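You operate a simulated robot arm through the tools that you are given. There is no shell and no other tool. Be economical: measure what you need, move in short steps, check, and stop when the job is done.

You run a simulated robot arm. Do the job below in one go: nothing can be reset, and whatever is moved stays where it is left.

TASK
Warm the big press to 150 C, time dial on 5.
Fine: pull out the red stop button, set both its heat dials, watch TOP and BASE get there; the heat stays on, the guard latched; leave the ram lever.

The check looks at the end state, three seconds after you hand in, the way a careful person would. Anything else that was tipped, shoved, dropped, spilled or broken makes it a failure.

THE ROBOT
A 7-joint arm with a fingered hand on a trunk, on a base that drives. Base frame: it is fixed to the floor where the robot stands at the start and does not move with it; the origin is under the middle of the robot, x ahead of it, y to its left, z up. Units: cm, rad, N and s.
With the tool pointing down near the work surface it reaches from about 34 to 70 cm from the robot's upright axis, wherever it stands. Its first joint turns from -2.897 to 2.897 rad. Places, roughly: base heat dial [70, 30, 120]; left grey handle [-60, 150, 90]; ram lever [30, 10, 70]; red stop button [50, 0, 70]; right grey handle [-10, 70, 90]; small blue lever [70, 40, 100]; time dial [80, 20, 120]; top heat dial [70, 50, 120]; white latch [-20, 90, 80]; white speed knob [80, 30, 100]. Payload 3.4 kg.
The tool frame sits at the grasp point between the pads (the TCP): z along the fingers, y along the line on which they close. The tips reach 2.5 cm beyond it. The gripper opens to 8.8 cm. The gripper's body begins 2.9 cm behind the TCP. The gripper is a hand of 3 fingers: y runs from the thumb to the fingers, the wrist lies at [-1.3, -10.6, -17.4] in the tool frame.
Orientation is told as [roll, pitch, yaw] about the base's x, y, z axes, in that order, counted from this pose: with the fingers straight down and the wrist toward the robot, the tool's x, y and z point along [0, 1, 0], [1, 0, 0] and [0, 0, -1] of the base frame.

THE INTERFACE
- The arm moves only by the tool jog_arm. Its argument "deltas" is a list of rows, each an object (a shift or turn left out is 0) with "slide": the shift along the tool's x, y, z in cm, a list of three; "dr": the turn, a rotation vector about the tool's x, y, z in rad, a list of three. In form: [{"slide": [x, y, z], "dr": [wx, wy, wz]}, ...]. A call has 1 to 8 rows; each row is the pose to reach, as a shift and turn from the pose commanded when the call began, along the tool's axes at that moment. A row lasts 0.2 s, in which the tool goes at most 5 cm and 0.15 rad; a call with a longer step from one row to the next is refused whole. A pose out of reach is approached as far as the arm can. The call stops where the force on the tool passes 40 N (or 10 N more than at its start, if that is more) or the arm is blocked; 0.2 s more then pass. In this call time passes only in rows, and 0.2 s behind the last. The reply holds the time, the measured pose of the TCP, the force on the tool along the base axes, the opening and the grip force, in the units named above and with some noise, with the torque about the TCP (base axes, N m) and any sound that the robot's microphone picked up.
- Cameras (640 x 400 px; columns grow to the right, rows downward): "scene" is now at [1.27, 19.38, 150.93]; the picture's right is [0.44, -0.90, 0.00], its down [-0.61, -0.30, -0.74] and it looks along [0.66, 0.32, -0.68] (base axes); focal length 214 px, centre (320, 200). "wrist" rides on the gripper at [5.8, -8.5, -9.9] in the tool frame; the picture's right is [-0.67, 0.35, -0.66], its down [-0.69, -0.63, 0.37] and it looks along [-0.28, 0.70, 0.66] (tool axes); focal length 261 px, centre (320, 200). There is no depth. A picture from a camera that has moved, and an enlarged one, comes with that camera's place and axes in the base frame and with its lens.
- snapshot(camera): a new picture of that camera. No time passes.
- move_column(by): slides the trunk up (or, below 0, down) by that many cm; the arm and the scene camera ride with it, the base frame stays. It gives what a move gives, with no picture.
- steer(legs): drives the robot by 1 to 6 legs, each [ahead, left, turn to the left] in cm, cm and rad, along the robot's own axes; the way and the turn of a leg run together, so that a leg with both is an arc; at most 150 cm and 3.142 rad a leg. The arm and the cameras ride along, it lands a little off, and it stops where it bumps. It gives what a move gives.
- curl_fingers(index, middle, thumb_bend, thumb_turn): sets how far each is bent, from 0 (flat) to 1 (curled in); at 0.3 the hand is open as for a grip, at 0.7 the pads meet at the TCP. One left out holds its place. A second passes; each finger stops where it meets its share of the squeeze, and holds until it gets a number again. It is the only way to open and close the hand. It gives what a move gives, with no picture; readings hold the bend of each and the force on the fingers (four entries, about 0 where the hand has none), thumb and palm. thumb_turn goes from beside the hand (0) to across from the fingers (1), as for a grip.
- turn_head(pan, tilt): turns the head with the scene camera to pan (to the left, within 2.705 rad either way) and tilt (down, from -0.506 to 1.204), counted from straight ahead of the robot. It gives what a move gives.
- close_up(camera, box): a new picture of the part [left, top, right, bottom] of that camera's present view, enlarged. No time passes.
- job_done(): hands the job in; it is judged then, once.

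Work in short steps. Places have to be worked out from the pictures, the camera data and where the tool is seen: move nearer, look again, correct. Check each grasp and each placing, and mend what went wrong. You have 120 turns and 82 pictures in all, those below and enlarged ones among them. Open the gripper and draw the arm clear of the work before you hand the job in, unless the task says otherwise; then end with one line.

The tools are called after "Call:" as a command line: name --argument value ..., lists and objects as JSON in quotes. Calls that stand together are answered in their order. jog_arm: Moves the arm, as the interface text tells. Its arguments: {"type":"object","properties":{"deltas":{"type":"array","items":{"type":"object","properties":{"slide":{"type":"array","items":{"type":"number"}},"dr":{"type":"array","items":{"type":"number"}}}}}},"required":["deltas"]} The other tools are called the same way: move_column (by) slides the trunk up or down; curl_fingers (index, middle, thumb_bend, thumb_turn) moves the fingers one by one; steer (legs) drives the base; turn_head (pan, tilt) turns the head that bears the scene camera; snapshot (camera) takes a picture; close_up (camera, box) takes an enlarged picture of a part of a camera's view; job_done () hands the job in.

At the start:

```text
clock: 0.0
tcp_pos: [33.75, 22.16, 137.81]
tcp_rot: [0.0, 0.001, 0.001]
wrist_force: [-0.1, -0.7, -0.8]
moment: [-0.01, -0.02, -0.02]
gripper_width: 8.76
gripper_force: 0.1
shape: jaw
bend: [0.3, 0.3, 0.3, 0.98]
finger forces: [0.0, 0.1, 0.0, 0.0, 0.1, 0.0]
trunk travel left (down, up): [-52.5, 6.5]
robot x, y, heading: [0.01, -0.05, 0.001]
head pan, tilt: [0.45, 0.744]
```

scene: 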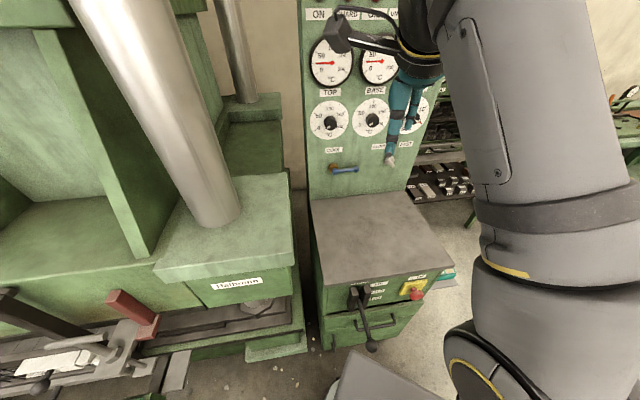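
wrist: 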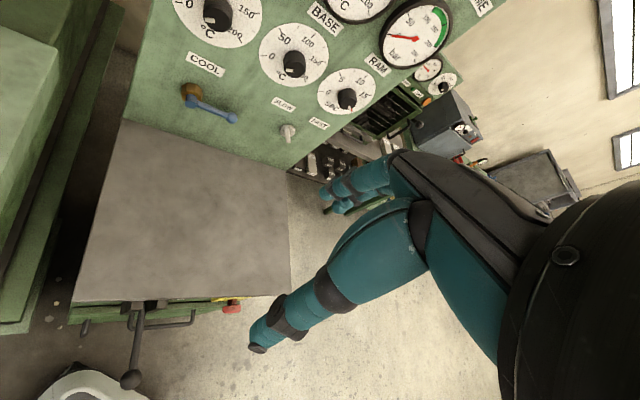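

I start by looking closer at the panel and at the front of the cabinet before moving.

Call:
close_up --camera "scene" --box '[290, 0, 450, 180]'

Call:
close_up --camera "scene" --box '[310, 250, 470, 360]'

Call:
close_up --camera "wrist" --box '[160, 0, 480, 200]'

Call:
close_up --camera "scene" --box '[0, 260, 320, 400]'

```text
2.22 times, centred on (370, 90) of scene
camera zoom: at [1.27, 19.38, 150.93], right [0.44, -0.9, 0.0], down [-0.61, -0.3, -0.74], along [0.66, 0.32, -0.68], focal length 477 px, centre (209, 444)
```

zoom: 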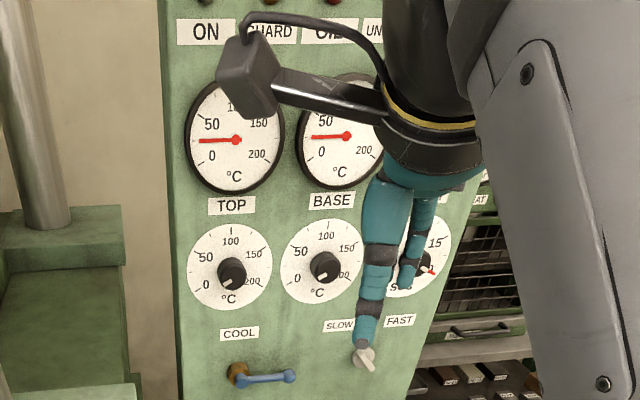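

```text
3.64 times, centred on (390, 305) of scene
camera zoom: at [1.27, 19.38, 150.93], right [0.44, -0.9, 0.0], down [-0.61, -0.3, -0.74], along [0.66, 0.32, -0.68], focal length 780 px, centre (66, -182)
```

zoom: 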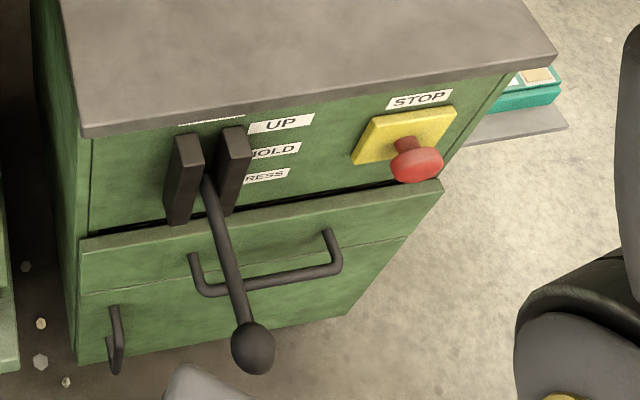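

```text
2.00 times, centred on (320, 100) of wrist
camera zoom: at [25.15, 28.08, 147.81], right [0.35, -0.67, 0.66], down [-0.63, -0.69, -0.37], along [0.7, -0.28, -0.66], focal length 521 px, centre (320, 400)
```

zoom: 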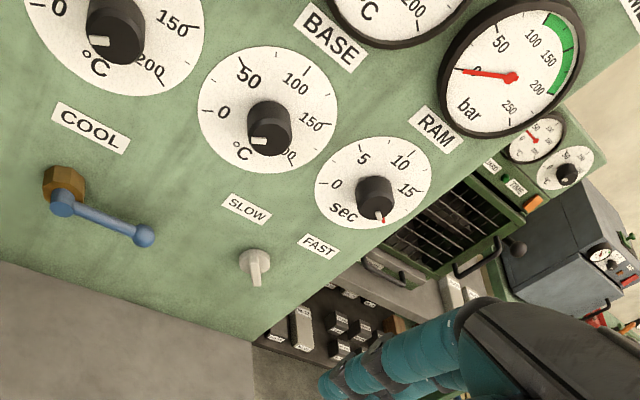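

```text
2.00 times, centred on (160, 330) of scene
camera zoom: at [1.27, 19.38, 150.93], right [0.44, -0.9, 0.0], down [-0.61, -0.3, -0.74], along [0.66, 0.32, -0.68], focal length 429 px, centre (640, -60)
```

zoom: 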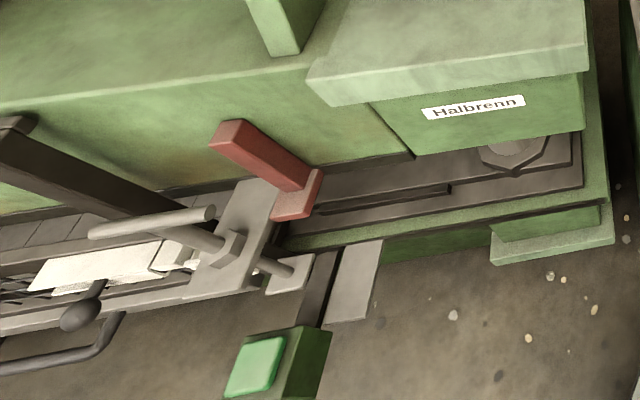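

The dials are clear: TOP and BASE at about 20 °C, knobs near 0. Now I turn the head to view the guard and latch on the left, with the lamps too.

Call:
turn_head --pan 1.6 --tilt 0.6

Call:
snapshot --camera "scene"

Call:
turn_head --pan 0.6 --tilt 0.2

Call:
snapshot --camera "scene"

```text
clock: 1.4
tcp_pos: [33.63, 22.3, 137.72]
tcp_rot: [0.002, -0.001, -0.001]
wrist_force: [0.7, 0.0, -0.3]
moment: [-0.05, 0.01, 0.03]
gripper_width: 8.74
gripper_force: 0.0
shape: jaw
bend: [0.3, 0.3, 0.3, 0.98]
finger forces: [0.0, 0.0, 0.1, 0.0, 0.0, 0.0]
trunk travel left (down, up): [-52.5, 6.5]
robot x, y, heading: [-0.02, 0.15, -0.0]
head pan, tilt: [1.6, 0.6]
```

```text
75 pictures are left
camera scene: at [-6.47, 24.59, 152.17], right [1.0, 0.03, 0.0], down [0.02, -0.56, -0.82], along [-0.02, 0.82, -0.57], focal length 214 px, centre (320, 200)
```

scene: 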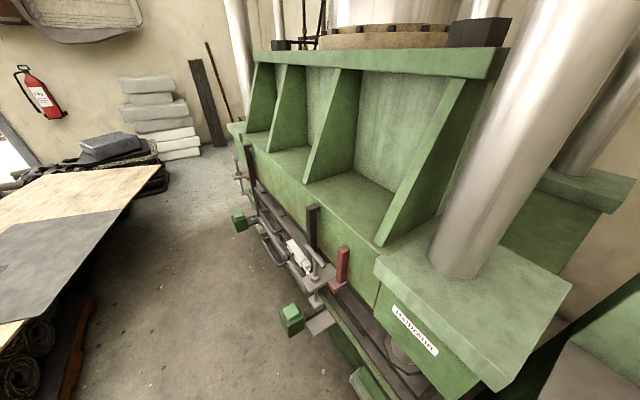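

```text
clock: 2.6
tcp_pos: [33.65, 22.28, 137.74]
tcp_rot: [0.0, 0.0, 0.002]
wrist_force: [0.0, 0.1, 1.2]
moment: [-0.01, 0.0, -0.03]
gripper_width: 8.79
gripper_force: 0.1
shape: jaw
bend: [0.3, 0.3, 0.3, 0.98]
finger forces: [0.1, 0.1, 0.0, 0.0, 0.0, 0.0]
trunk travel left (down, up): [-52.5, 6.5]
robot x, y, heading: [-0.07, 0.06, -0.006]
head pan, tilt: [0.6, 0.201]
```

```text
74 pictures are left
camera scene: at [1.47, 21.03, 155.84], right [0.57, -0.82, 0.0], down [-0.16, -0.11, -0.98], along [0.81, 0.55, -0.2], focal length 214 px, centre (320, 200)
```

scene: 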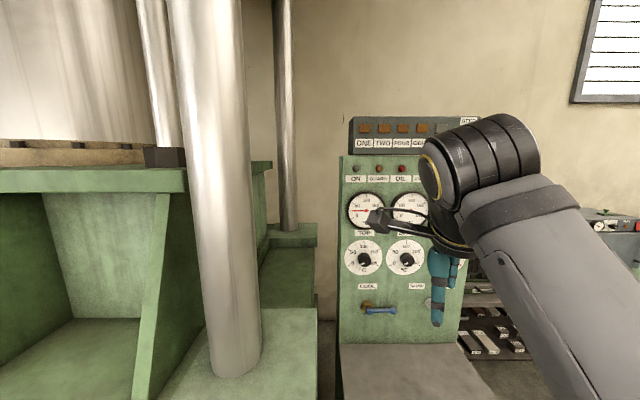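

I zoom in on the lamps, and afterwards the guard latch.

Call:
close_up --camera "scene" --box '[330, 110, 490, 210]'

Call:
turn_head --pan 1.5 --tilt 1.0

Call:
snapshot --camera "scene"

```text
4.00 times, centred on (410, 160) of scene
camera zoom: at [1.47, 21.03, 155.84], right [0.57, -0.82, 0.0], down [-0.16, -0.11, -0.98], along [0.81, 0.55, -0.2], focal length 858 px, centre (-40, 360)
```

zoom: 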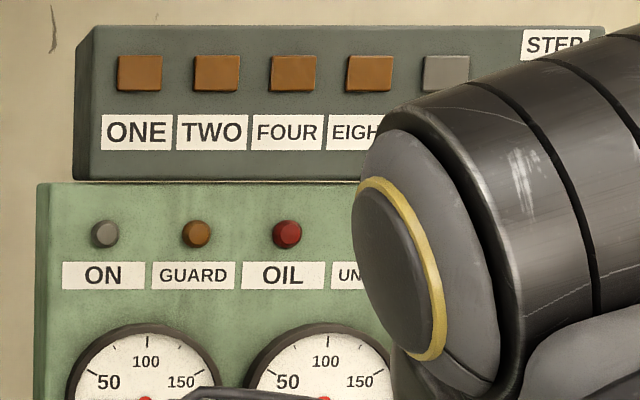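

```text
clock: 3.8
tcp_pos: [33.55, 22.3, 137.75]
tcp_rot: [0.0, 0.0, 0.0]
wrist_force: [0.8, -0.2, -0.1]
moment: [0.01, -0.03, -0.01]
gripper_width: 8.74
gripper_force: 0.0
shape: jaw
bend: [0.3, 0.3, 0.3, 0.98]
finger forces: [0.0, 0.0, 0.0, 0.0, 0.1, 0.0]
trunk travel left (down, up): [-52.5, 6.5]
robot x, y, heading: [0.15, -0.39, -0.002]
head pan, tilt: [1.499, 1.0]
```

```text
72 pictures are left
camera scene: at [-5.71, 22.71, 148.97], right [1.0, -0.07, 0.0], down [-0.06, -0.84, -0.54], along [0.04, 0.54, -0.84], focal length 214 px, centre (320, 200)
```

scene: 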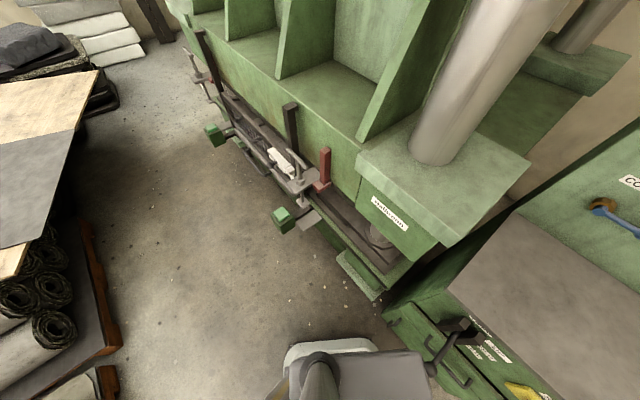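

Call:
close_up --camera "scene" --box '[180, 20, 380, 240]'

Call:
close_up --camera "scene" --box '[250, 130, 350, 230]'

```text
1.82 times, centred on (280, 130) of scene
camera zoom: at [-5.71, 22.71, 148.97], right [1.0, -0.07, 0.0], down [-0.06, -0.84, -0.54], along [0.04, 0.54, -0.84], focal length 390 px, centre (393, 327)
```

zoom: 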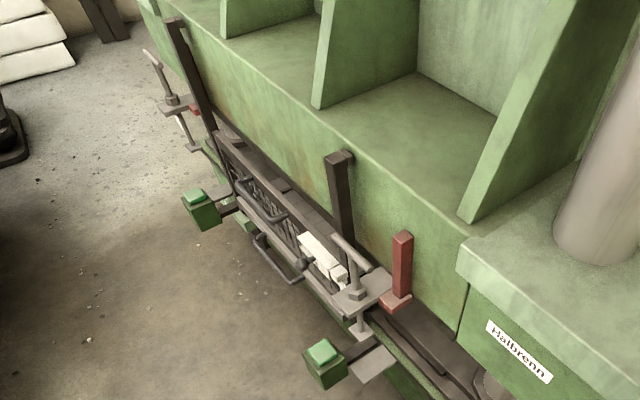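

```text
4.00 times, centred on (300, 180) of scene
camera zoom: at [-5.71, 22.71, 148.97], right [1.0, -0.07, 0.0], down [-0.06, -0.84, -0.54], along [0.04, 0.54, -0.84], focal length 858 px, centre (400, 280)
```

zoom: 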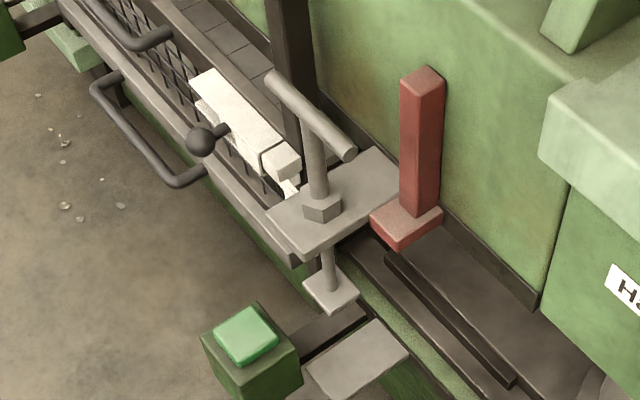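

From the two views I judge the cabinet front's inward normal to be about (0.8, 0.6), the button about [51.7, 0.5, 63]. I turn the robot left by 0.6 rad to face the panel squarely and look again.

Call:
steer --legs '[[0, 0, 0.6]]'

Call:
turn_head --pan 0.0 --tilt 0.7

Call:
snapshot --camera "scene"

Call:
snapshot --camera "wrist"

```text
clock: 5.9
tcp_pos: [14.78, 37.61, 137.75]
tcp_rot: [-0.001, 0.0, 0.617]
wrist_force: [-0.2, 0.9, -0.5]
moment: [-0.01, 0.02, -0.04]
gripper_width: 8.74
gripper_force: 0.0
shape: jaw
bend: [0.3, 0.3, 0.3, 0.98]
finger forces: [0.0, 0.0, 0.1, 0.1, 0.0, 0.0]
trunk travel left (down, up): [-52.5, 6.5]
robot x, y, heading: [-0.02, -0.03, 0.613]
head pan, tilt: [1.499, 1.0]
```

```text
clock: 7.5
tcp_pos: [14.51, 37.49, 137.75]
tcp_rot: [-0.001, 0.0, 0.617]
wrist_force: [-0.4, -0.5, 0.6]
moment: [-0.01, 0.0, -0.02]
gripper_width: 8.75
gripper_force: 0.1
shape: jaw
bend: [0.3, 0.3, 0.3, 0.98]
finger forces: [0.1, 0.0, 0.0, 0.0, 0.1, 0.0]
trunk travel left (down, up): [-52.5, 6.5]
robot x, y, heading: [-0.02, -0.2, 0.62]
head pan, tilt: [0.0, 0.7]
```

```text
69 pictures are left
camera scene: at [-7.3, 14.3, 151.31], right [0.58, -0.82, 0.0], down [-0.53, -0.37, -0.76], along [0.62, 0.44, -0.64], focal length 214 px, centre (320, 200)
```

scene: 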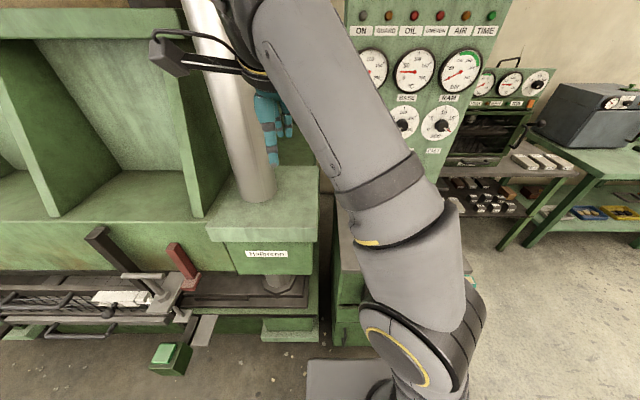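

```text
68 pictures are left
camera wrist: at [4.39, 37.46, 147.82], right [0.67, -0.35, 0.66], down [-0.12, -0.92, -0.37], along [0.73, 0.17, -0.66], focal length 261 px, centre (320, 200)
```

wrist: 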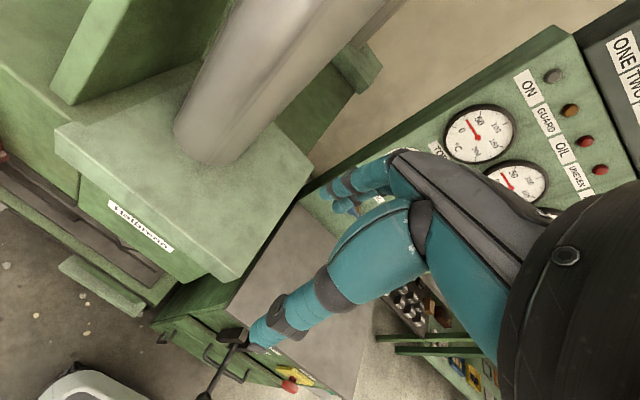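

The press front is level in this view, so the press faces heading ≈0.62. For the button I want to stand further right and a bit back; I check the floor behind and to the right first.

Call:
turn_head --pan 2.6 --tilt 0.8

Call:
snapshot --camera "scene"

Call:
turn_head --pan -2.0 --tilt 0.8

Call:
snapshot --camera "scene"

```text
clock: 9.8
tcp_pos: [14.7, 37.48, 137.75]
tcp_rot: [0.0, 0.0, 0.616]
wrist_force: [-0.6, 0.7, -0.6]
moment: [-0.01, 0.0, 0.01]
gripper_width: 8.74
gripper_force: 0.0
shape: jaw
bend: [0.3, 0.3, 0.3, 0.98]
finger forces: [0.0, 0.0, 0.0, 0.0, 0.1, 0.0]
trunk travel left (down, up): [-52.5, 6.5]
robot x, y, heading: [0.01, -0.36, 0.614]
head pan, tilt: [2.601, 0.799]
```

```text
67 pictures are left
camera scene: at [-22.28, 8.81, 150.48], right [-0.07, 1.0, 0.0], down [0.71, 0.05, -0.7], along [-0.7, -0.05, -0.72], focal length 214 px, centre (320, 200)
```

scene: 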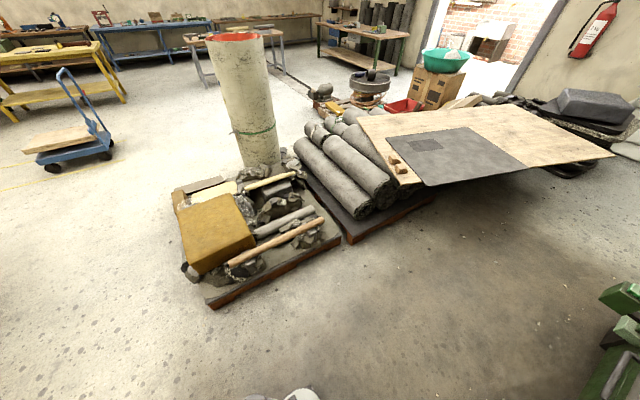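

```text
clock: 13.5
tcp_pos: [14.71, 37.59, 137.7]
tcp_rot: [0.001, -0.001, 0.617]
wrist_force: [0.2, -0.7, 0.0]
moment: [0.01, 0.0, 0.01]
gripper_width: 8.78
gripper_force: 0.1
shape: jaw
bend: [0.3, 0.3, 0.3, 0.98]
finger forces: [0.1, 0.0, 0.0, 0.1, 0.1, 0.0]
trunk travel left (down, up): [-52.5, 6.5]
robot x, y, heading: [0.09, -0.19, 0.615]
head pan, tilt: [-2.0, 0.799]
```

```text
66 pictures are left
camera scene: at [-12.74, 1.47, 150.48], right [-0.98, -0.18, 0.0], down [-0.13, 0.7, -0.7], along [0.13, -0.69, -0.72], focal length 214 px, centre (320, 200)
```

scene: 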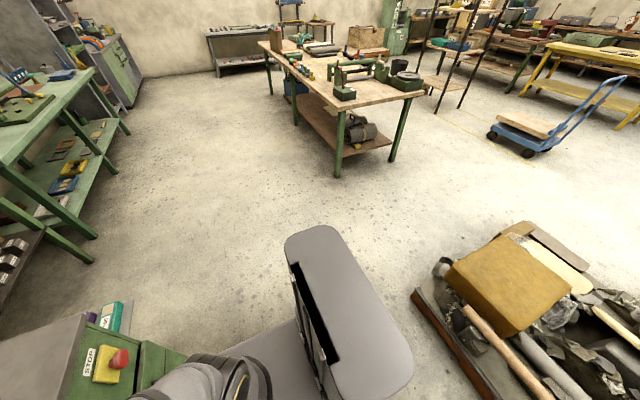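

The floor is clear. I back off 15 cm and go right 28 cm so that the button lies straight ahead at about 58 cm.

Call:
steer --legs '[[-15, 0, 0], [0, -28, 0]]'

Call:
turn_head --pan 0.2 --tilt 0.85

Call:
snapshot --camera "scene"

Call:
snapshot --camera "wrist"

```text
clock: 16.4
tcp_pos: [18.73, 6.28, 137.82]
tcp_rot: [0.0, 0.001, 0.619]
wrist_force: [0.7, 0.2, 0.4]
moment: [-0.01, 0.03, 0.01]
gripper_width: 8.78
gripper_force: 0.2
shape: jaw
bend: [0.3, 0.3, 0.3, 0.98]
finger forces: [0.0, 0.0, 0.0, 0.0, 0.1, 0.0]
trunk travel left (down, up): [-52.5, 6.5]
robot x, y, heading: [3.93, -31.04, 0.624]
head pan, tilt: [-2.0, 0.799]
```

```text
clock: 18.5
tcp_pos: [18.77, 6.08, 137.66]
tcp_rot: [0.001, 0.001, 0.618]
wrist_force: [0.3, -0.2, 1.1]
moment: [-0.01, 0.03, 0.04]
gripper_width: 8.76
gripper_force: 0.2
shape: jaw
bend: [0.3, 0.3, 0.3, 0.98]
finger forces: [0.0, 0.1, 0.0, 0.1, 0.0, 0.0]
trunk travel left (down, up): [-52.5, 6.5]
robot x, y, heading: [4.11, -31.67, 0.62]
head pan, tilt: [0.201, 0.85]
```

```text
65 pictures are left
camera scene: at [-4.69, -16.35, 150.08], right [0.73, -0.68, 0.0], down [-0.51, -0.55, -0.66], along [0.45, 0.48, -0.75], focal length 214 px, centre (320, 200)
```

scene: 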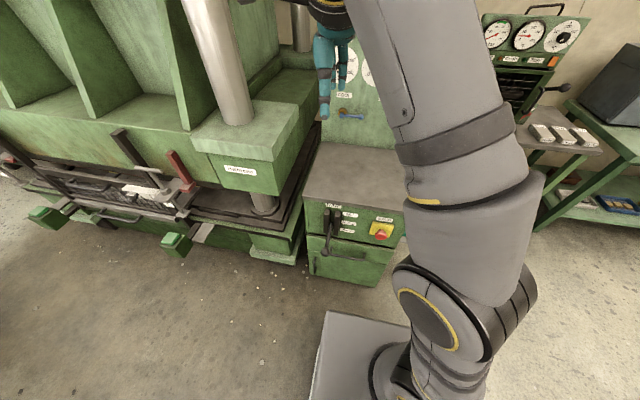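

```text
64 pictures are left
camera wrist: at [8.47, 6.08, 147.82], right [0.67, -0.34, 0.66], down [-0.11, -0.92, -0.37], along [0.73, 0.17, -0.66], focal length 261 px, centre (320, 200)
```

wrist: 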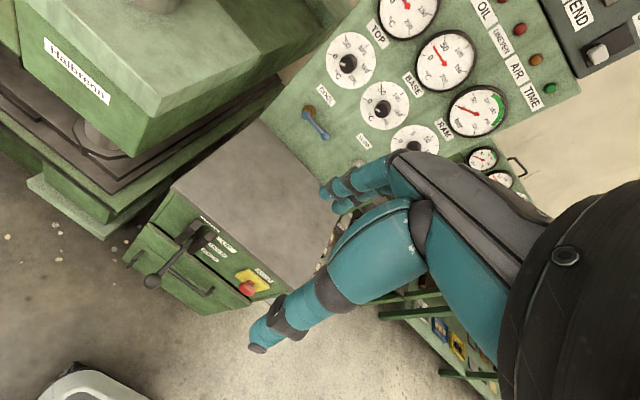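

The button now works out at about [49, 2, 69], so clear of the arm. I lower the trunk by 45 cm with the hand still well in front of the cabinet.

Call:
move_column --by -45

Call:
snapshot --camera "scene"

Call:
snapshot --camera "wrist"

```text
refused: -45 is not a number from -40 to 40
```

```text
63 pictures are left
camera scene: at [-4.69, -16.35, 150.08], right [0.73, -0.68, 0.0], down [-0.51, -0.55, -0.66], along [0.45, 0.48, -0.75], focal length 214 px, centre (320, 200)
```

scene: 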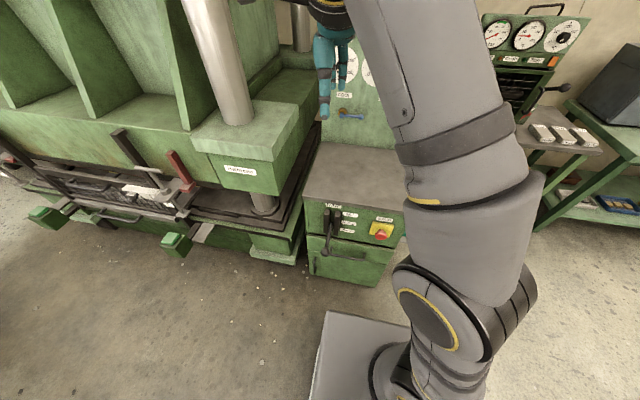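

```text
62 pictures are left
camera wrist: at [8.47, 6.08, 147.82], right [0.67, -0.34, 0.66], down [-0.11, -0.92, -0.37], along [0.73, 0.17, -0.66], focal length 261 px, centre (320, 200)
```

wrist: 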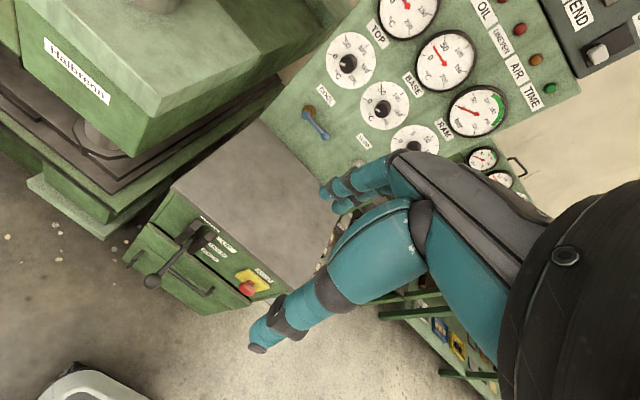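

The limit is 40 per call, so I go down 40.

Call:
move_column --by -40

Call:
snapshot --camera "wrist"

```text
clock: 22.3
tcp_pos: [18.79, 6.2, 97.79]
tcp_rot: [0.0, -0.001, 0.62]
wrist_force: [0.4, -0.1, -0.1]
moment: [0.01, -0.01, -0.02]
gripper_width: 8.78
gripper_force: 0.1
shape: jaw
bend: [0.3, 0.3, 0.3, 0.98]
finger forces: [0.0, 0.1, 0.0, 0.1, 0.0, 0.1]
trunk travel left (down, up): [-12.5, 46.5]
robot x, y, heading: [4.27, -31.22, 0.62]
head pan, tilt: [0.201, 0.85]
```

```text
61 pictures are left
camera wrist: at [8.48, 6.08, 107.82], right [0.67, -0.34, 0.66], down [-0.11, -0.92, -0.37], along [0.73, 0.17, -0.66], focal length 261 px, centre (320, 200)
```

wrist: 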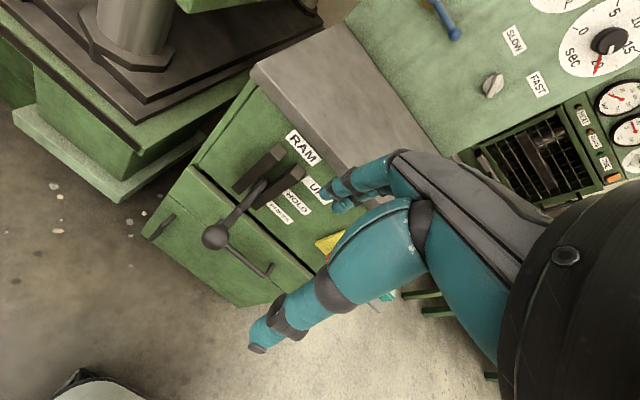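

The lever's knob is at about [26, 13, 70], so I keep clear of it: slide right 21 cm at this height while starting to tip the fingers forward.

Call:
jog_arm --deltas '[{"slide": [-3, 0, 0], "dr": [-0.1, 0, 0]}, {"slide": [-6, 0, 0], "dr": [-0.2, 0, 0]}, {"slide": [-9, 0, 0], "dr": [-0.3, 0, 0]}, {"slide": [-12, 0, 0], "dr": [-0.44, 0, 0]}, {"slide": [-15, 0, 0], "dr": [-0.58, 0, 0]}, {"slide": [-18, 0, 0], "dr": [-0.72, 0, 0]}, {"slide": [-20, 0, 0], "dr": [-0.86, 0, 0]}, {"slide": [-21, 0, 0], "dr": [-1.0, 0, 0]}]'

Call:
snapshot --camera "scene"

```text
clock: 23.9
tcp_pos: [30.07, -0.74, 92.25]
tcp_rot: [-0.087, -0.648, 0.829]
wrist_force: [-0.3, -1.0, -0.5]
moment: [0.0, 0.0, 0.05]
gripper_width: 8.78
gripper_force: 0.0
shape: jaw
bend: [0.3, 0.3, 0.3, 0.98]
finger forces: [0.0, 0.0, 0.1, 0.0, 0.1, 0.0]
trunk travel left (down, up): [-12.5, 46.5]
robot x, y, heading: [4.16, -30.94, 0.621]
head pan, tilt: [0.201, 0.85]
stopped in row 7: the arm was blocked; the commanded pose is now the measured one
```

```text
60 pictures are left
camera scene: at [-4.04, -15.9, 110.02], right [0.73, -0.68, 0.0], down [-0.52, -0.55, -0.65], along [0.45, 0.48, -0.76], focal length 214 px, centre (320, 200)
```

scene: 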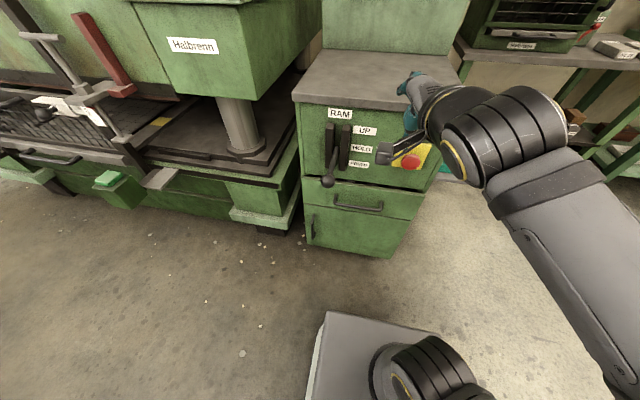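

The arm was blocked with no contact force, presumably folded too tight. I back the robot off 12 cm to give the wrist room, then fix the attitude.

Call:
steer --legs '[[-12, 0, 0]]'

Call:
jog_arm --deltas '[{"slide": [0, 1, 1]}, {"slide": [0, 3, 3]}, {"slide": [0, 5, 5]}]'

```text
clock: 25.2
tcp_pos: [20.04, -7.72, 92.09]
tcp_rot: [-0.094, -0.641, 0.837]
wrist_force: [0.3, -0.3, -0.1]
moment: [-0.03, 0.01, 0.04]
gripper_width: 8.79
gripper_force: 0.0
shape: jaw
bend: [0.3, 0.3, 0.3, 0.98]
finger forces: [0.0, 0.0, 0.0, 0.0, 0.1, 0.1]
trunk travel left (down, up): [-12.5, 46.5]
robot x, y, heading: [-6.02, -38.72, 0.617]
head pan, tilt: [0.201, 0.85]
```

```text
clock: 26.0
tcp_pos: [24.58, -3.02, 91.11]
tcp_rot: [-0.096, -0.645, 0.837]
wrist_force: [0.1, -0.5, -0.2]
moment: [-0.01, -0.03, -0.01]
gripper_width: 8.79
gripper_force: 0.1
shape: jaw
bend: [0.3, 0.3, 0.3, 0.98]
finger forces: [0.0, 0.1, 0.1, 0.0, 0.0, 0.1]
trunk travel left (down, up): [-12.5, 46.5]
robot x, y, heading: [-5.54, -38.54, 0.618]
head pan, tilt: [0.201, 0.85]
```

The hand attitude is about 0.6 rad short of what I want (fingers nearly level, yaw 0.617). I rotate it while moving to roughly [33, -4, 85].

Call:
jog_arm --deltas '[{"slide": [-1.2, 0, 1.6], "dr": [-0.12, -0.018, 0.032]}, {"slide": [-2.4, 0.1, 3.3], "dr": [-0.24, -0.035, 0.064]}, {"slide": [-3.6, 0.2, 5.0], "dr": [-0.36, -0.053, 0.095]}, {"slide": [-4.9, 0.2, 6.7], "dr": [-0.48, -0.07, 0.127]}, {"slide": [-6.1, 0.3, 8.35], "dr": [-0.596, -0.088, 0.159]}]'

Call:
snapshot --camera "scene"

Call:
snapshot --camera "wrist"

```text
clock: 27.1
tcp_pos: [23.3, 3.24, 85.63]
tcp_rot: [0.032, -1.128, 0.869]
wrist_force: [-0.1, -0.4, 0.0]
moment: [-0.02, -0.01, 0.05]
gripper_width: 8.8
gripper_force: 0.1
shape: jaw
bend: [0.3, 0.3, 0.3, 0.98]
finger forces: [0.1, 0.0, 0.0, 0.0, 0.0, 0.0]
trunk travel left (down, up): [-12.5, 46.5]
robot x, y, heading: [-6.0, -38.63, 0.621]
head pan, tilt: [0.201, 0.85]
stopped in row 5: the arm was blocked; the commanded pose is now the measured one
```

```text
59 pictures are left
camera scene: at [-14.68, -23.49, 110.08], right [0.73, -0.68, 0.0], down [-0.51, -0.55, -0.66], along [0.45, 0.48, -0.75], focal length 214 px, centre (320, 200)
```

scene: 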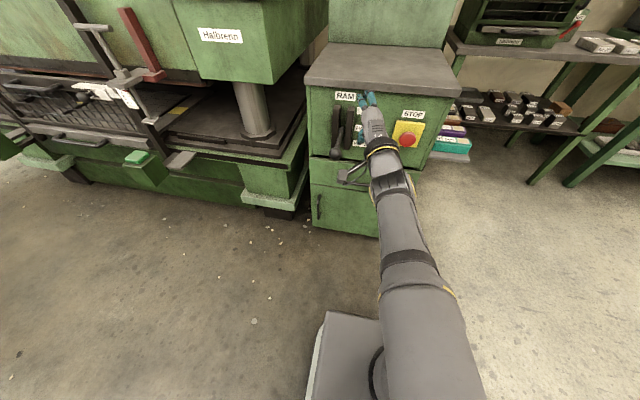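

```text
58 pictures are left
camera wrist: at [10.93, -2.94, 82.41], right [0.25, -0.77, 0.59], down [0.57, -0.37, -0.73], along [0.78, 0.52, 0.34], focal length 261 px, centre (320, 200)
```

wrist: 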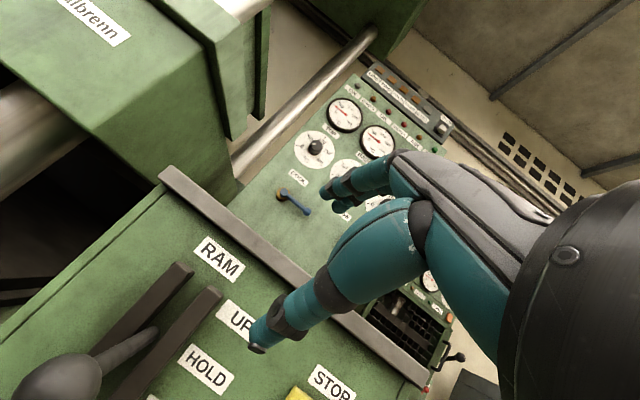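

The arm reaches this pitch but sits left; it is easier to align by the base. I turn the robot right 0.25 rad and drive 6 cm ahead, which brings the hand in front of the button at z≈85, then look.

Call:
steer --legs '[[0, 0, -0.25], [5, -2, 0]]'

Call:
snapshot --camera "scene"

Call:
snapshot --camera "wrist"

```text
clock: 28.9
tcp_pos: [38.26, -5.31, 85.47]
tcp_rot: [0.03, -1.126, 0.615]
wrist_force: [0.7, -0.2, -0.4]
moment: [0.04, -0.01, -0.03]
gripper_width: 8.79
gripper_force: 0.1
shape: jaw
bend: [0.3, 0.3, 0.3, 0.98]
finger forces: [0.1, 0.1, 0.1, 0.0, 0.0, 0.0]
trunk travel left (down, up): [-12.5, 46.5]
robot x, y, heading: [-0.49, -38.44, 0.373]
head pan, tilt: [0.201, 0.85]
```

```text
57 pictures are left
camera scene: at [-5.29, -21.78, 110.08], right [0.54, -0.84, 0.0], down [-0.63, -0.41, -0.66], along [0.56, 0.36, -0.75], focal length 214 px, centre (320, 200)
```

scene: 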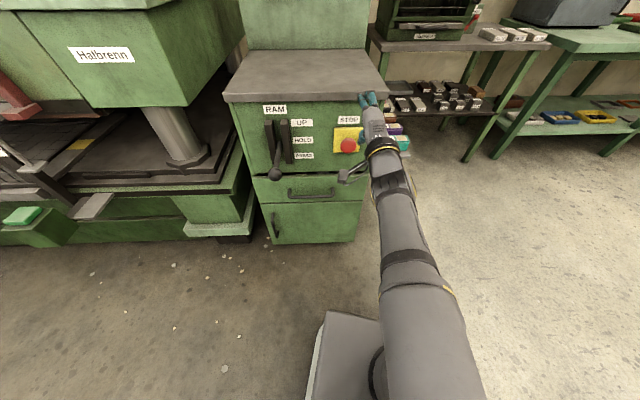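

```text
56 pictures are left
camera wrist: at [24.7, -8.23, 82.35], right [0.05, -0.81, 0.59], down [0.45, -0.51, -0.73], along [0.89, 0.31, 0.34], focal length 261 px, centre (320, 200)
```

wrist: 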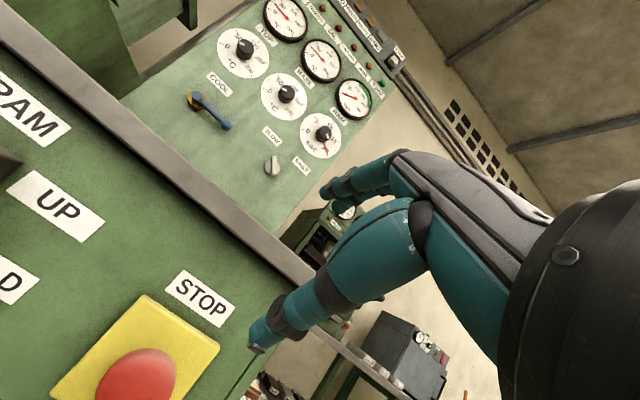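

Button head now triangulates well to [48.7, 2.4, 70.1]; the hand is 13 cm in front and laterally aligned. I lower the trunk by 12 cm.

Call:
move_column --by -12

Call:
jog_arm --deltas '[{"dr": [-0.1, 0, 0]}, {"dr": [-0.2, 0, 0]}, {"dr": [-0.3, 0, 0]}]'

Call:
snapshot --camera "wrist"

```text
clock: 30.4
tcp_pos: [38.29, -5.38, 73.48]
tcp_rot: [0.035, -1.123, 0.614]
wrist_force: [-0.5, -0.5, 0.1]
moment: [-0.01, 0.04, -0.02]
gripper_width: 8.75
gripper_force: 0.1
shape: jaw
bend: [0.3, 0.3, 0.3, 0.98]
finger forces: [0.0, 0.0, 0.0, 0.0, 0.1, 0.0]
trunk travel left (down, up): [-0.5, 58.5]
robot x, y, heading: [-0.24, -38.05, 0.368]
head pan, tilt: [0.201, 0.85]
```

```text
clock: 31.2
tcp_pos: [38.27, -5.46, 73.56]
tcp_rot: [0.082, -1.429, 0.56]
wrist_force: [0.3, -0.1, -0.8]
moment: [0.03, -0.01, 0.0]
gripper_width: 8.8
gripper_force: 0.1
shape: jaw
bend: [0.3, 0.3, 0.3, 0.98]
finger forces: [0.1, 0.0, 0.0, 0.0, 0.1, 0.0]
trunk travel left (down, up): [-0.5, 58.5]
robot x, y, heading: [-0.46, -38.43, 0.369]
head pan, tilt: [0.201, 0.85]
```

```text
55 pictures are left
camera wrist: at [25.93, -7.29, 66.78], right [-0.08, -0.9, 0.43], down [0.62, -0.38, -0.68], along [0.78, 0.22, 0.59], focal length 261 px, centre (320, 200)
```

wrist: 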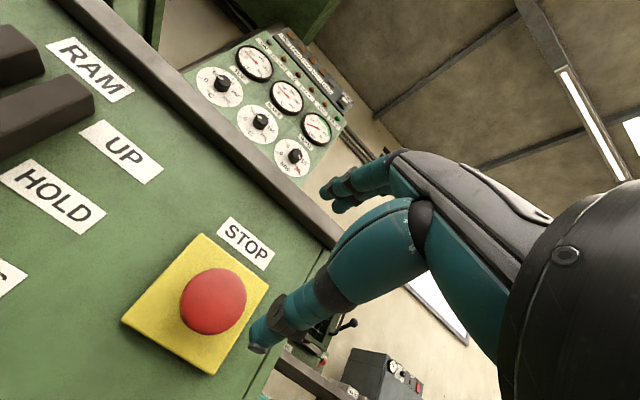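

Fingers are nearly level and the head is confirmed at [48.7, 2.3, 70.1]. I advance 9 cm toward it and down 1.5.

Call:
jog_arm --deltas '[{"slide": [0, -0.8, 3]}, {"slide": [0, -1.5, 6]}, {"slide": [0, -1.5, 9]}]'

Call:
snapshot --camera "scene"

Call:
snapshot --camera "wrist"

```text
clock: 32.0
tcp_pos: [45.37, -0.24, 71.11]
tcp_rot: [0.081, -1.426, 0.562]
wrist_force: [-0.2, 1.5, -0.3]
moment: [0.0, -0.03, 0.01]
gripper_width: 8.8
gripper_force: 0.0
shape: jaw
bend: [0.3, 0.3, 0.3, 0.98]
finger forces: [0.0, 0.0, 0.0, 0.0, 0.0, 0.0]
trunk travel left (down, up): [-0.5, 58.5]
robot x, y, heading: [-0.37, -38.28, 0.371]
head pan, tilt: [0.201, 0.85]
```

```text
54 pictures are left
camera scene: at [-5.3, -21.79, 98.08], right [0.54, -0.84, 0.0], down [-0.63, -0.41, -0.66], along [0.56, 0.36, -0.75], focal length 214 px, centre (320, 200)
```

scene: 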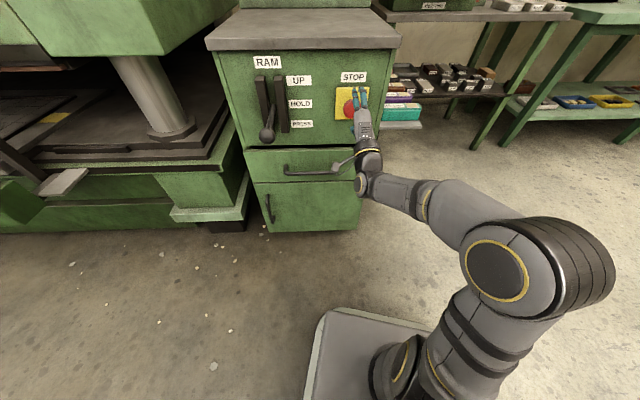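

```text
53 pictures are left
camera wrist: at [32.97, -2.21, 64.26], right [-0.07, -0.9, 0.43], down [0.62, -0.38, -0.68], along [0.78, 0.22, 0.59], focal length 261 px, centre (320, 200)
```

wrist: 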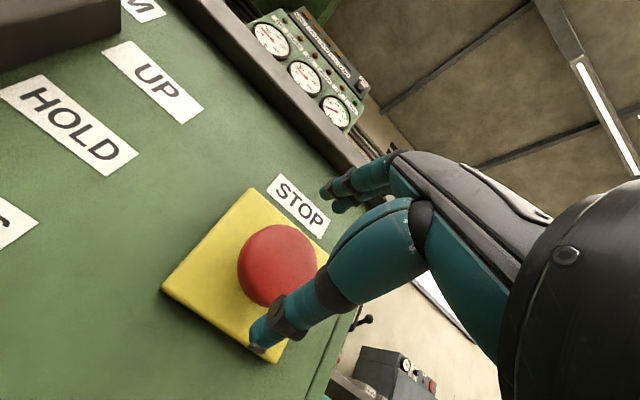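

Call:
close_up --camera "scene" --box '[320, 60, 420, 190]'

```text
3.08 times, centred on (370, 125) of scene
camera zoom: at [-5.3, -21.79, 98.08], right [0.54, -0.84, 0.0], down [-0.63, -0.41, -0.66], along [0.56, 0.36, -0.75], focal length 660 px, centre (166, 431)
```

zoom: 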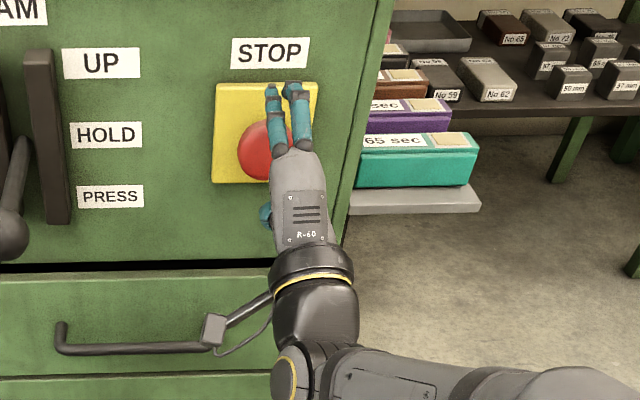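

Head is centred laterally (offset ~0.1 cm), about 4.3 cm ahead of the TCP. I advance 5 cm with the hand open around it, watching force.

Call:
jog_arm --deltas '[{"slide": [0.2, -0.5, 2]}, {"slide": [0.2, -0.5, 4]}, {"slide": [0.2, -0.5, 5]}]'

Call:
close_up --camera "scene" --box '[320, 60, 420, 190]'

Call:
snapshot --camera "wrist"

```text
clock: 32.8
tcp_pos: [48.19, 2.3, 69.97]
tcp_rot: [0.086, -1.44, 0.556]
wrist_force: [-24.8, -21.0, -0.8]
moment: [0.93, -1.09, -0.29]
gripper_width: 8.43
gripper_force: 0.0
shape: jaw
bend: [0.3, 0.3, 0.3, 0.98]
finger forces: [4.7, 29.5, 0.0, 0.0, 0.1, 0.0]
trunk travel left (down, up): [-0.5, 58.5]
robot x, y, heading: [-0.39, -38.59, 0.372]
head pan, tilt: [0.201, 0.85]
stopped in row 3: the force on the tool passed its limit at 48 N (the readings are from after the stop); the commanded pose is now the measured one
```

```text
3.08 times, centred on (370, 125) of scene
camera zoom: at [-5.55, -22.0, 98.1], right [0.54, -0.84, 0.0], down [-0.63, -0.4, -0.66], along [0.56, 0.36, -0.75], focal length 660 px, centre (166, 431)
```

zoom: 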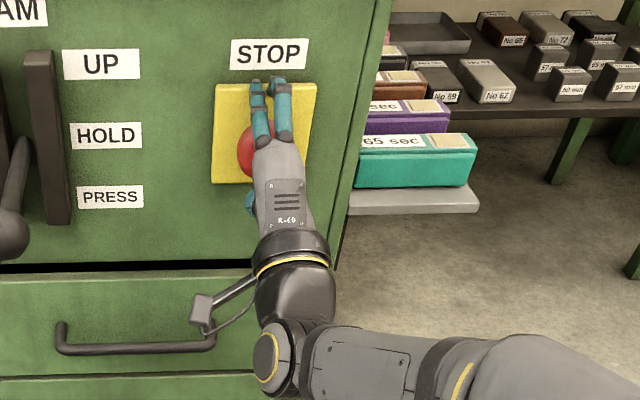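

```text
50 pictures are left
camera wrist: at [35.93, 0.61, 63.05], right [-0.08, -0.9, 0.42], down [0.63, -0.37, -0.68], along [0.77, 0.21, 0.6], focal length 261 px, centre (320, 200)
```

wrist: 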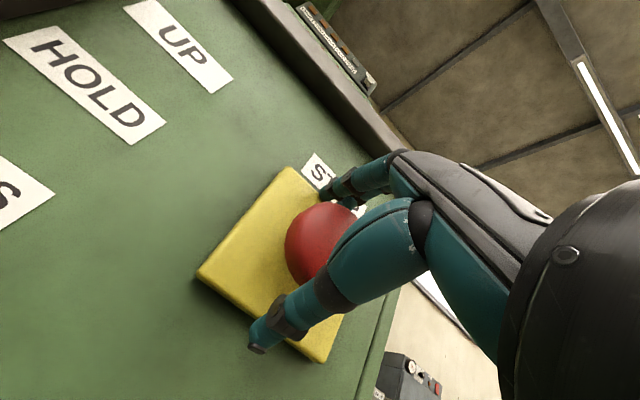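

The index finger met the yellow plate, so depth is right. I back off 0.6 cm, shift 0.6 left to centre, then close the hand.

Call:
jog_arm --deltas '[{"slide": [0, 0, -0.6]}, {"slide": [0.6, 0, -0.6]}]'

Call:
curl_fingers --index 0.65 --middle 0.65 --thumb_bend 0.65

Call:
snapshot --camera "wrist"

```text
clock: 33.4
tcp_pos: [47.58, 2.7, 69.79]
tcp_rot: [0.087, -1.433, 0.556]
wrist_force: [-2.6, -3.5, -1.0]
moment: [0.15, -0.12, -0.11]
gripper_width: 8.75
gripper_force: 0.0
shape: jaw
bend: [0.3, 0.3, 0.3, 0.98]
finger forces: [0.0, 4.7, 0.0, 0.0, 0.0, 0.0]
trunk travel left (down, up): [-0.5, 58.5]
robot x, y, heading: [-0.27, -38.15, 0.37]
head pan, tilt: [0.201, 0.85]
```

```text
clock: 34.4
tcp_pos: [47.4, 2.61, 69.96]
tcp_rot: [0.089, -1.438, 0.558]
wrist_force: [-10.3, -6.7, 11.8]
moment: [0.46, -0.79, -0.17]
gripper_width: 2.86
gripper_force: 15.1
shape: fingers
bend: [0.56, 0.36, 0.58, 0.97]
finger forces: [8.0, 16.3, 0.1, 0.1, 5.7, 0.0]
trunk travel left (down, up): [-0.5, 58.5]
robot x, y, heading: [-0.27, -38.46, 0.37]
head pan, tilt: [0.201, 0.85]
```

```text
49 pictures are left
camera wrist: at [35.15, 0.79, 63.09], right [-0.08, -0.9, 0.42], down [0.63, -0.37, -0.68], along [0.77, 0.22, 0.6], focal length 261 px, centre (320, 200)
```

wrist: 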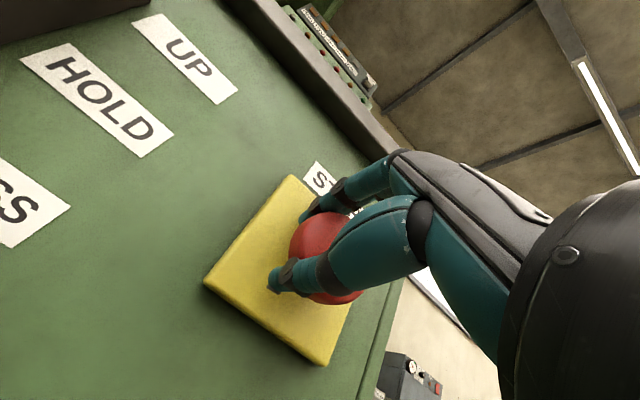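

The hand holds the head (15 N). I pull straight back in small steps.

Call:
jog_arm --deltas '[{"slide": [0, 0, -0.5]}, {"slide": [0, 0, -1.0]}, {"slide": [0, 0, -1.5]}, {"slide": [0, 0, -2.0]}]'

Call:
snapshot --camera "wrist"

```text
clock: 35.4
tcp_pos: [46.12, 1.56, 70.02]
tcp_rot: [0.084, -1.429, 0.561]
wrist_force: [7.0, 11.8, 0.0]
moment: [-0.07, 0.05, 0.03]
gripper_width: 2.89
gripper_force: 7.8
shape: fingers
bend: [0.55, 0.49, 0.58, 0.97]
finger forces: [9.3, 0.0, 0.0, 0.1, 5.8, 0.0]
trunk travel left (down, up): [-0.5, 58.5]
robot x, y, heading: [-0.51, -38.61, 0.375]
head pan, tilt: [0.201, 0.85]
```

```text
48 pictures are left
camera wrist: at [33.68, -0.29, 63.13], right [-0.07, -0.9, 0.43], down [0.63, -0.38, -0.68], along [0.78, 0.22, 0.59], focal length 261 px, centre (320, 200)
```

wrist: 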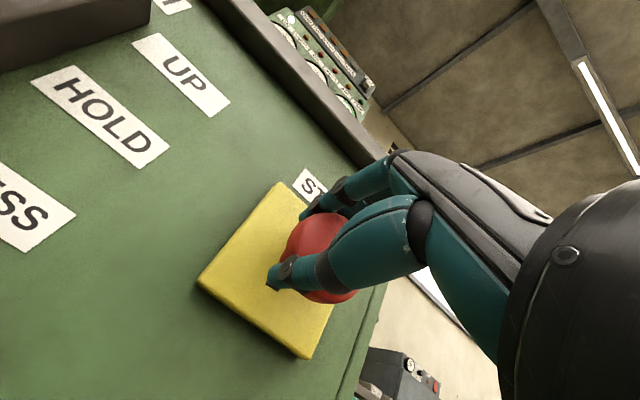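

The head came along about 1.7 cm; a bit more pull to see whether it is at its stop.

Call:
jog_arm --deltas '[{"slide": [0, 0, -0.4]}, {"slide": [0, 0, -0.8]}]'

Call:
snapshot --camera "wrist"

Call:
turn_head --pan 0.3 --tilt 0.1

Call:
snapshot --camera "scene"

```text
clock: 36.0
tcp_pos: [45.29, 1.26, 70.03]
tcp_rot: [0.079, -1.43, 0.565]
wrist_force: [5.5, 14.6, 1.1]
moment: [-0.11, 0.08, 0.14]
gripper_width: 2.74
gripper_force: 7.6
shape: fingers
bend: [0.55, 0.48, 0.59, 0.96]
finger forces: [9.0, 2.1, 0.1, 0.0, 4.2, 0.0]
trunk travel left (down, up): [-0.5, 58.5]
robot x, y, heading: [-0.63, -38.53, 0.37]
head pan, tilt: [0.201, 0.85]
```

```text
47 pictures are left
camera wrist: at [32.98, -0.68, 63.28], right [-0.07, -0.9, 0.43], down [0.63, -0.38, -0.68], along [0.77, 0.22, 0.59], focal length 261 px, centre (320, 200)
```

wrist: 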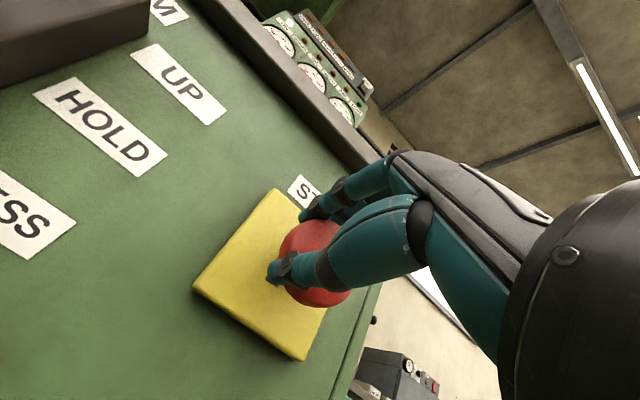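

```text
clock: 37.0
tcp_pos: [45.35, 1.17, 70.24]
tcp_rot: [0.077, -1.432, 0.565]
wrist_force: [4.4, 14.6, 1.2]
moment: [-0.12, 0.06, 0.16]
gripper_width: 2.76
gripper_force: 8.3
shape: fingers
bend: [0.54, 0.48, 0.6, 0.96]
finger forces: [9.4, 2.2, 0.0, 0.0, 4.3, 0.0]
trunk travel left (down, up): [-0.5, 58.5]
robot x, y, heading: [-0.06, -38.2, 0.369]
head pan, tilt: [0.3, 0.099]
```

```text
46 pictures are left
camera scene: at [-4.66, -20.21, 104.76], right [0.62, -0.78, 0.0], down [-0.08, -0.06, -0.99], along [0.78, 0.62, -0.1], focal length 214 px, centre (320, 200)
```

scene: 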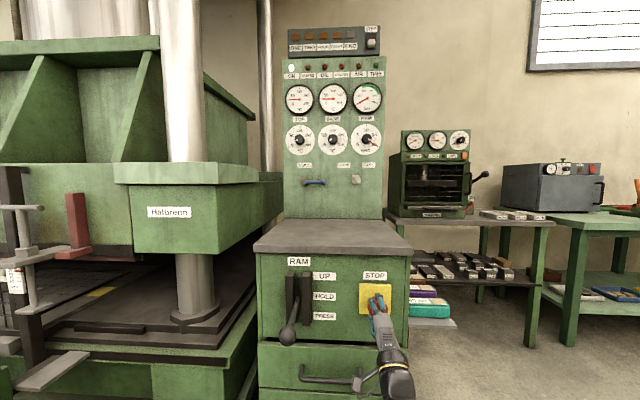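

The ON lamp looks lit white. I zoom on the lamps and dials.

Call:
close_up --camera "scene" --box '[275, 55, 395, 195]'

```text
2.86 times, centred on (335, 125) of scene
camera zoom: at [-4.66, -20.21, 104.76], right [0.62, -0.78, 0.0], down [-0.08, -0.06, -0.99], along [0.78, 0.62, -0.1], focal length 613 px, centre (277, 414)
```

zoom: 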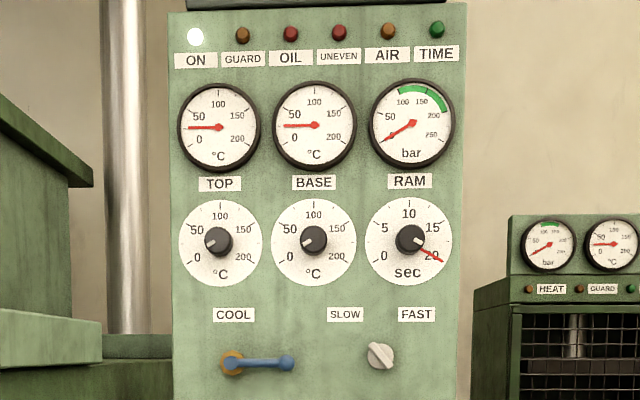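

ON is lit and GUARD is dark, so the stop is out and the guard is fine. I open the hand and withdraw straight back.

Call:
curl_fingers --index 0.25 --middle 0.25 --thumb_bend 0.25

Call:
jog_arm --deltas '[{"slide": [0, 0, -2]}, {"slide": [0, 0, -5]}, {"slide": [0, 0, -9]}, {"slide": [0, 0, -13]}]'

Call:
snapshot --camera "wrist"

```text
clock: 38.0
tcp_pos: [45.3, 1.03, 70.21]
tcp_rot: [0.086, -1.434, 0.558]
wrist_force: [-0.7, 0.0, 0.3]
moment: [0.01, 0.02, 0.0]
gripper_width: 9.39
gripper_force: 0.2
shape: fingers
bend: [0.25, 0.25, 0.25, 0.97]
finger forces: [0.0, 0.1, 0.0, 0.0, 0.1, 0.0]
trunk travel left (down, up): [-0.5, 58.5]
robot x, y, heading: [-0.23, -38.26, 0.369]
head pan, tilt: [0.3, 0.099]
```

```text
clock: 39.0
tcp_pos: [35.01, -6.65, 71.77]
tcp_rot: [0.086, -1.43, 0.556]
wrist_force: [-0.6, 0.5, -0.1]
moment: [0.01, -0.01, 0.0]
gripper_width: 9.41
gripper_force: 0.1
shape: fingers
bend: [0.25, 0.25, 0.25, 0.97]
finger forces: [0.0, 0.1, 0.1, 0.1, 0.1, 0.0]
trunk travel left (down, up): [-0.5, 58.5]
robot x, y, heading: [-0.51, -38.61, 0.374]
head pan, tilt: [0.3, 0.099]
```

```text
44 pictures are left
camera wrist: at [22.62, -8.52, 65.02], right [-0.08, -0.9, 0.43], down [0.63, -0.38, -0.68], along [0.78, 0.22, 0.59], focal length 261 px, centre (320, 200)
```

wrist: 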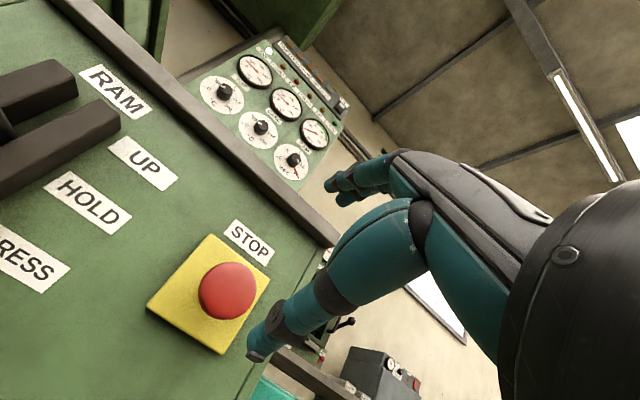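

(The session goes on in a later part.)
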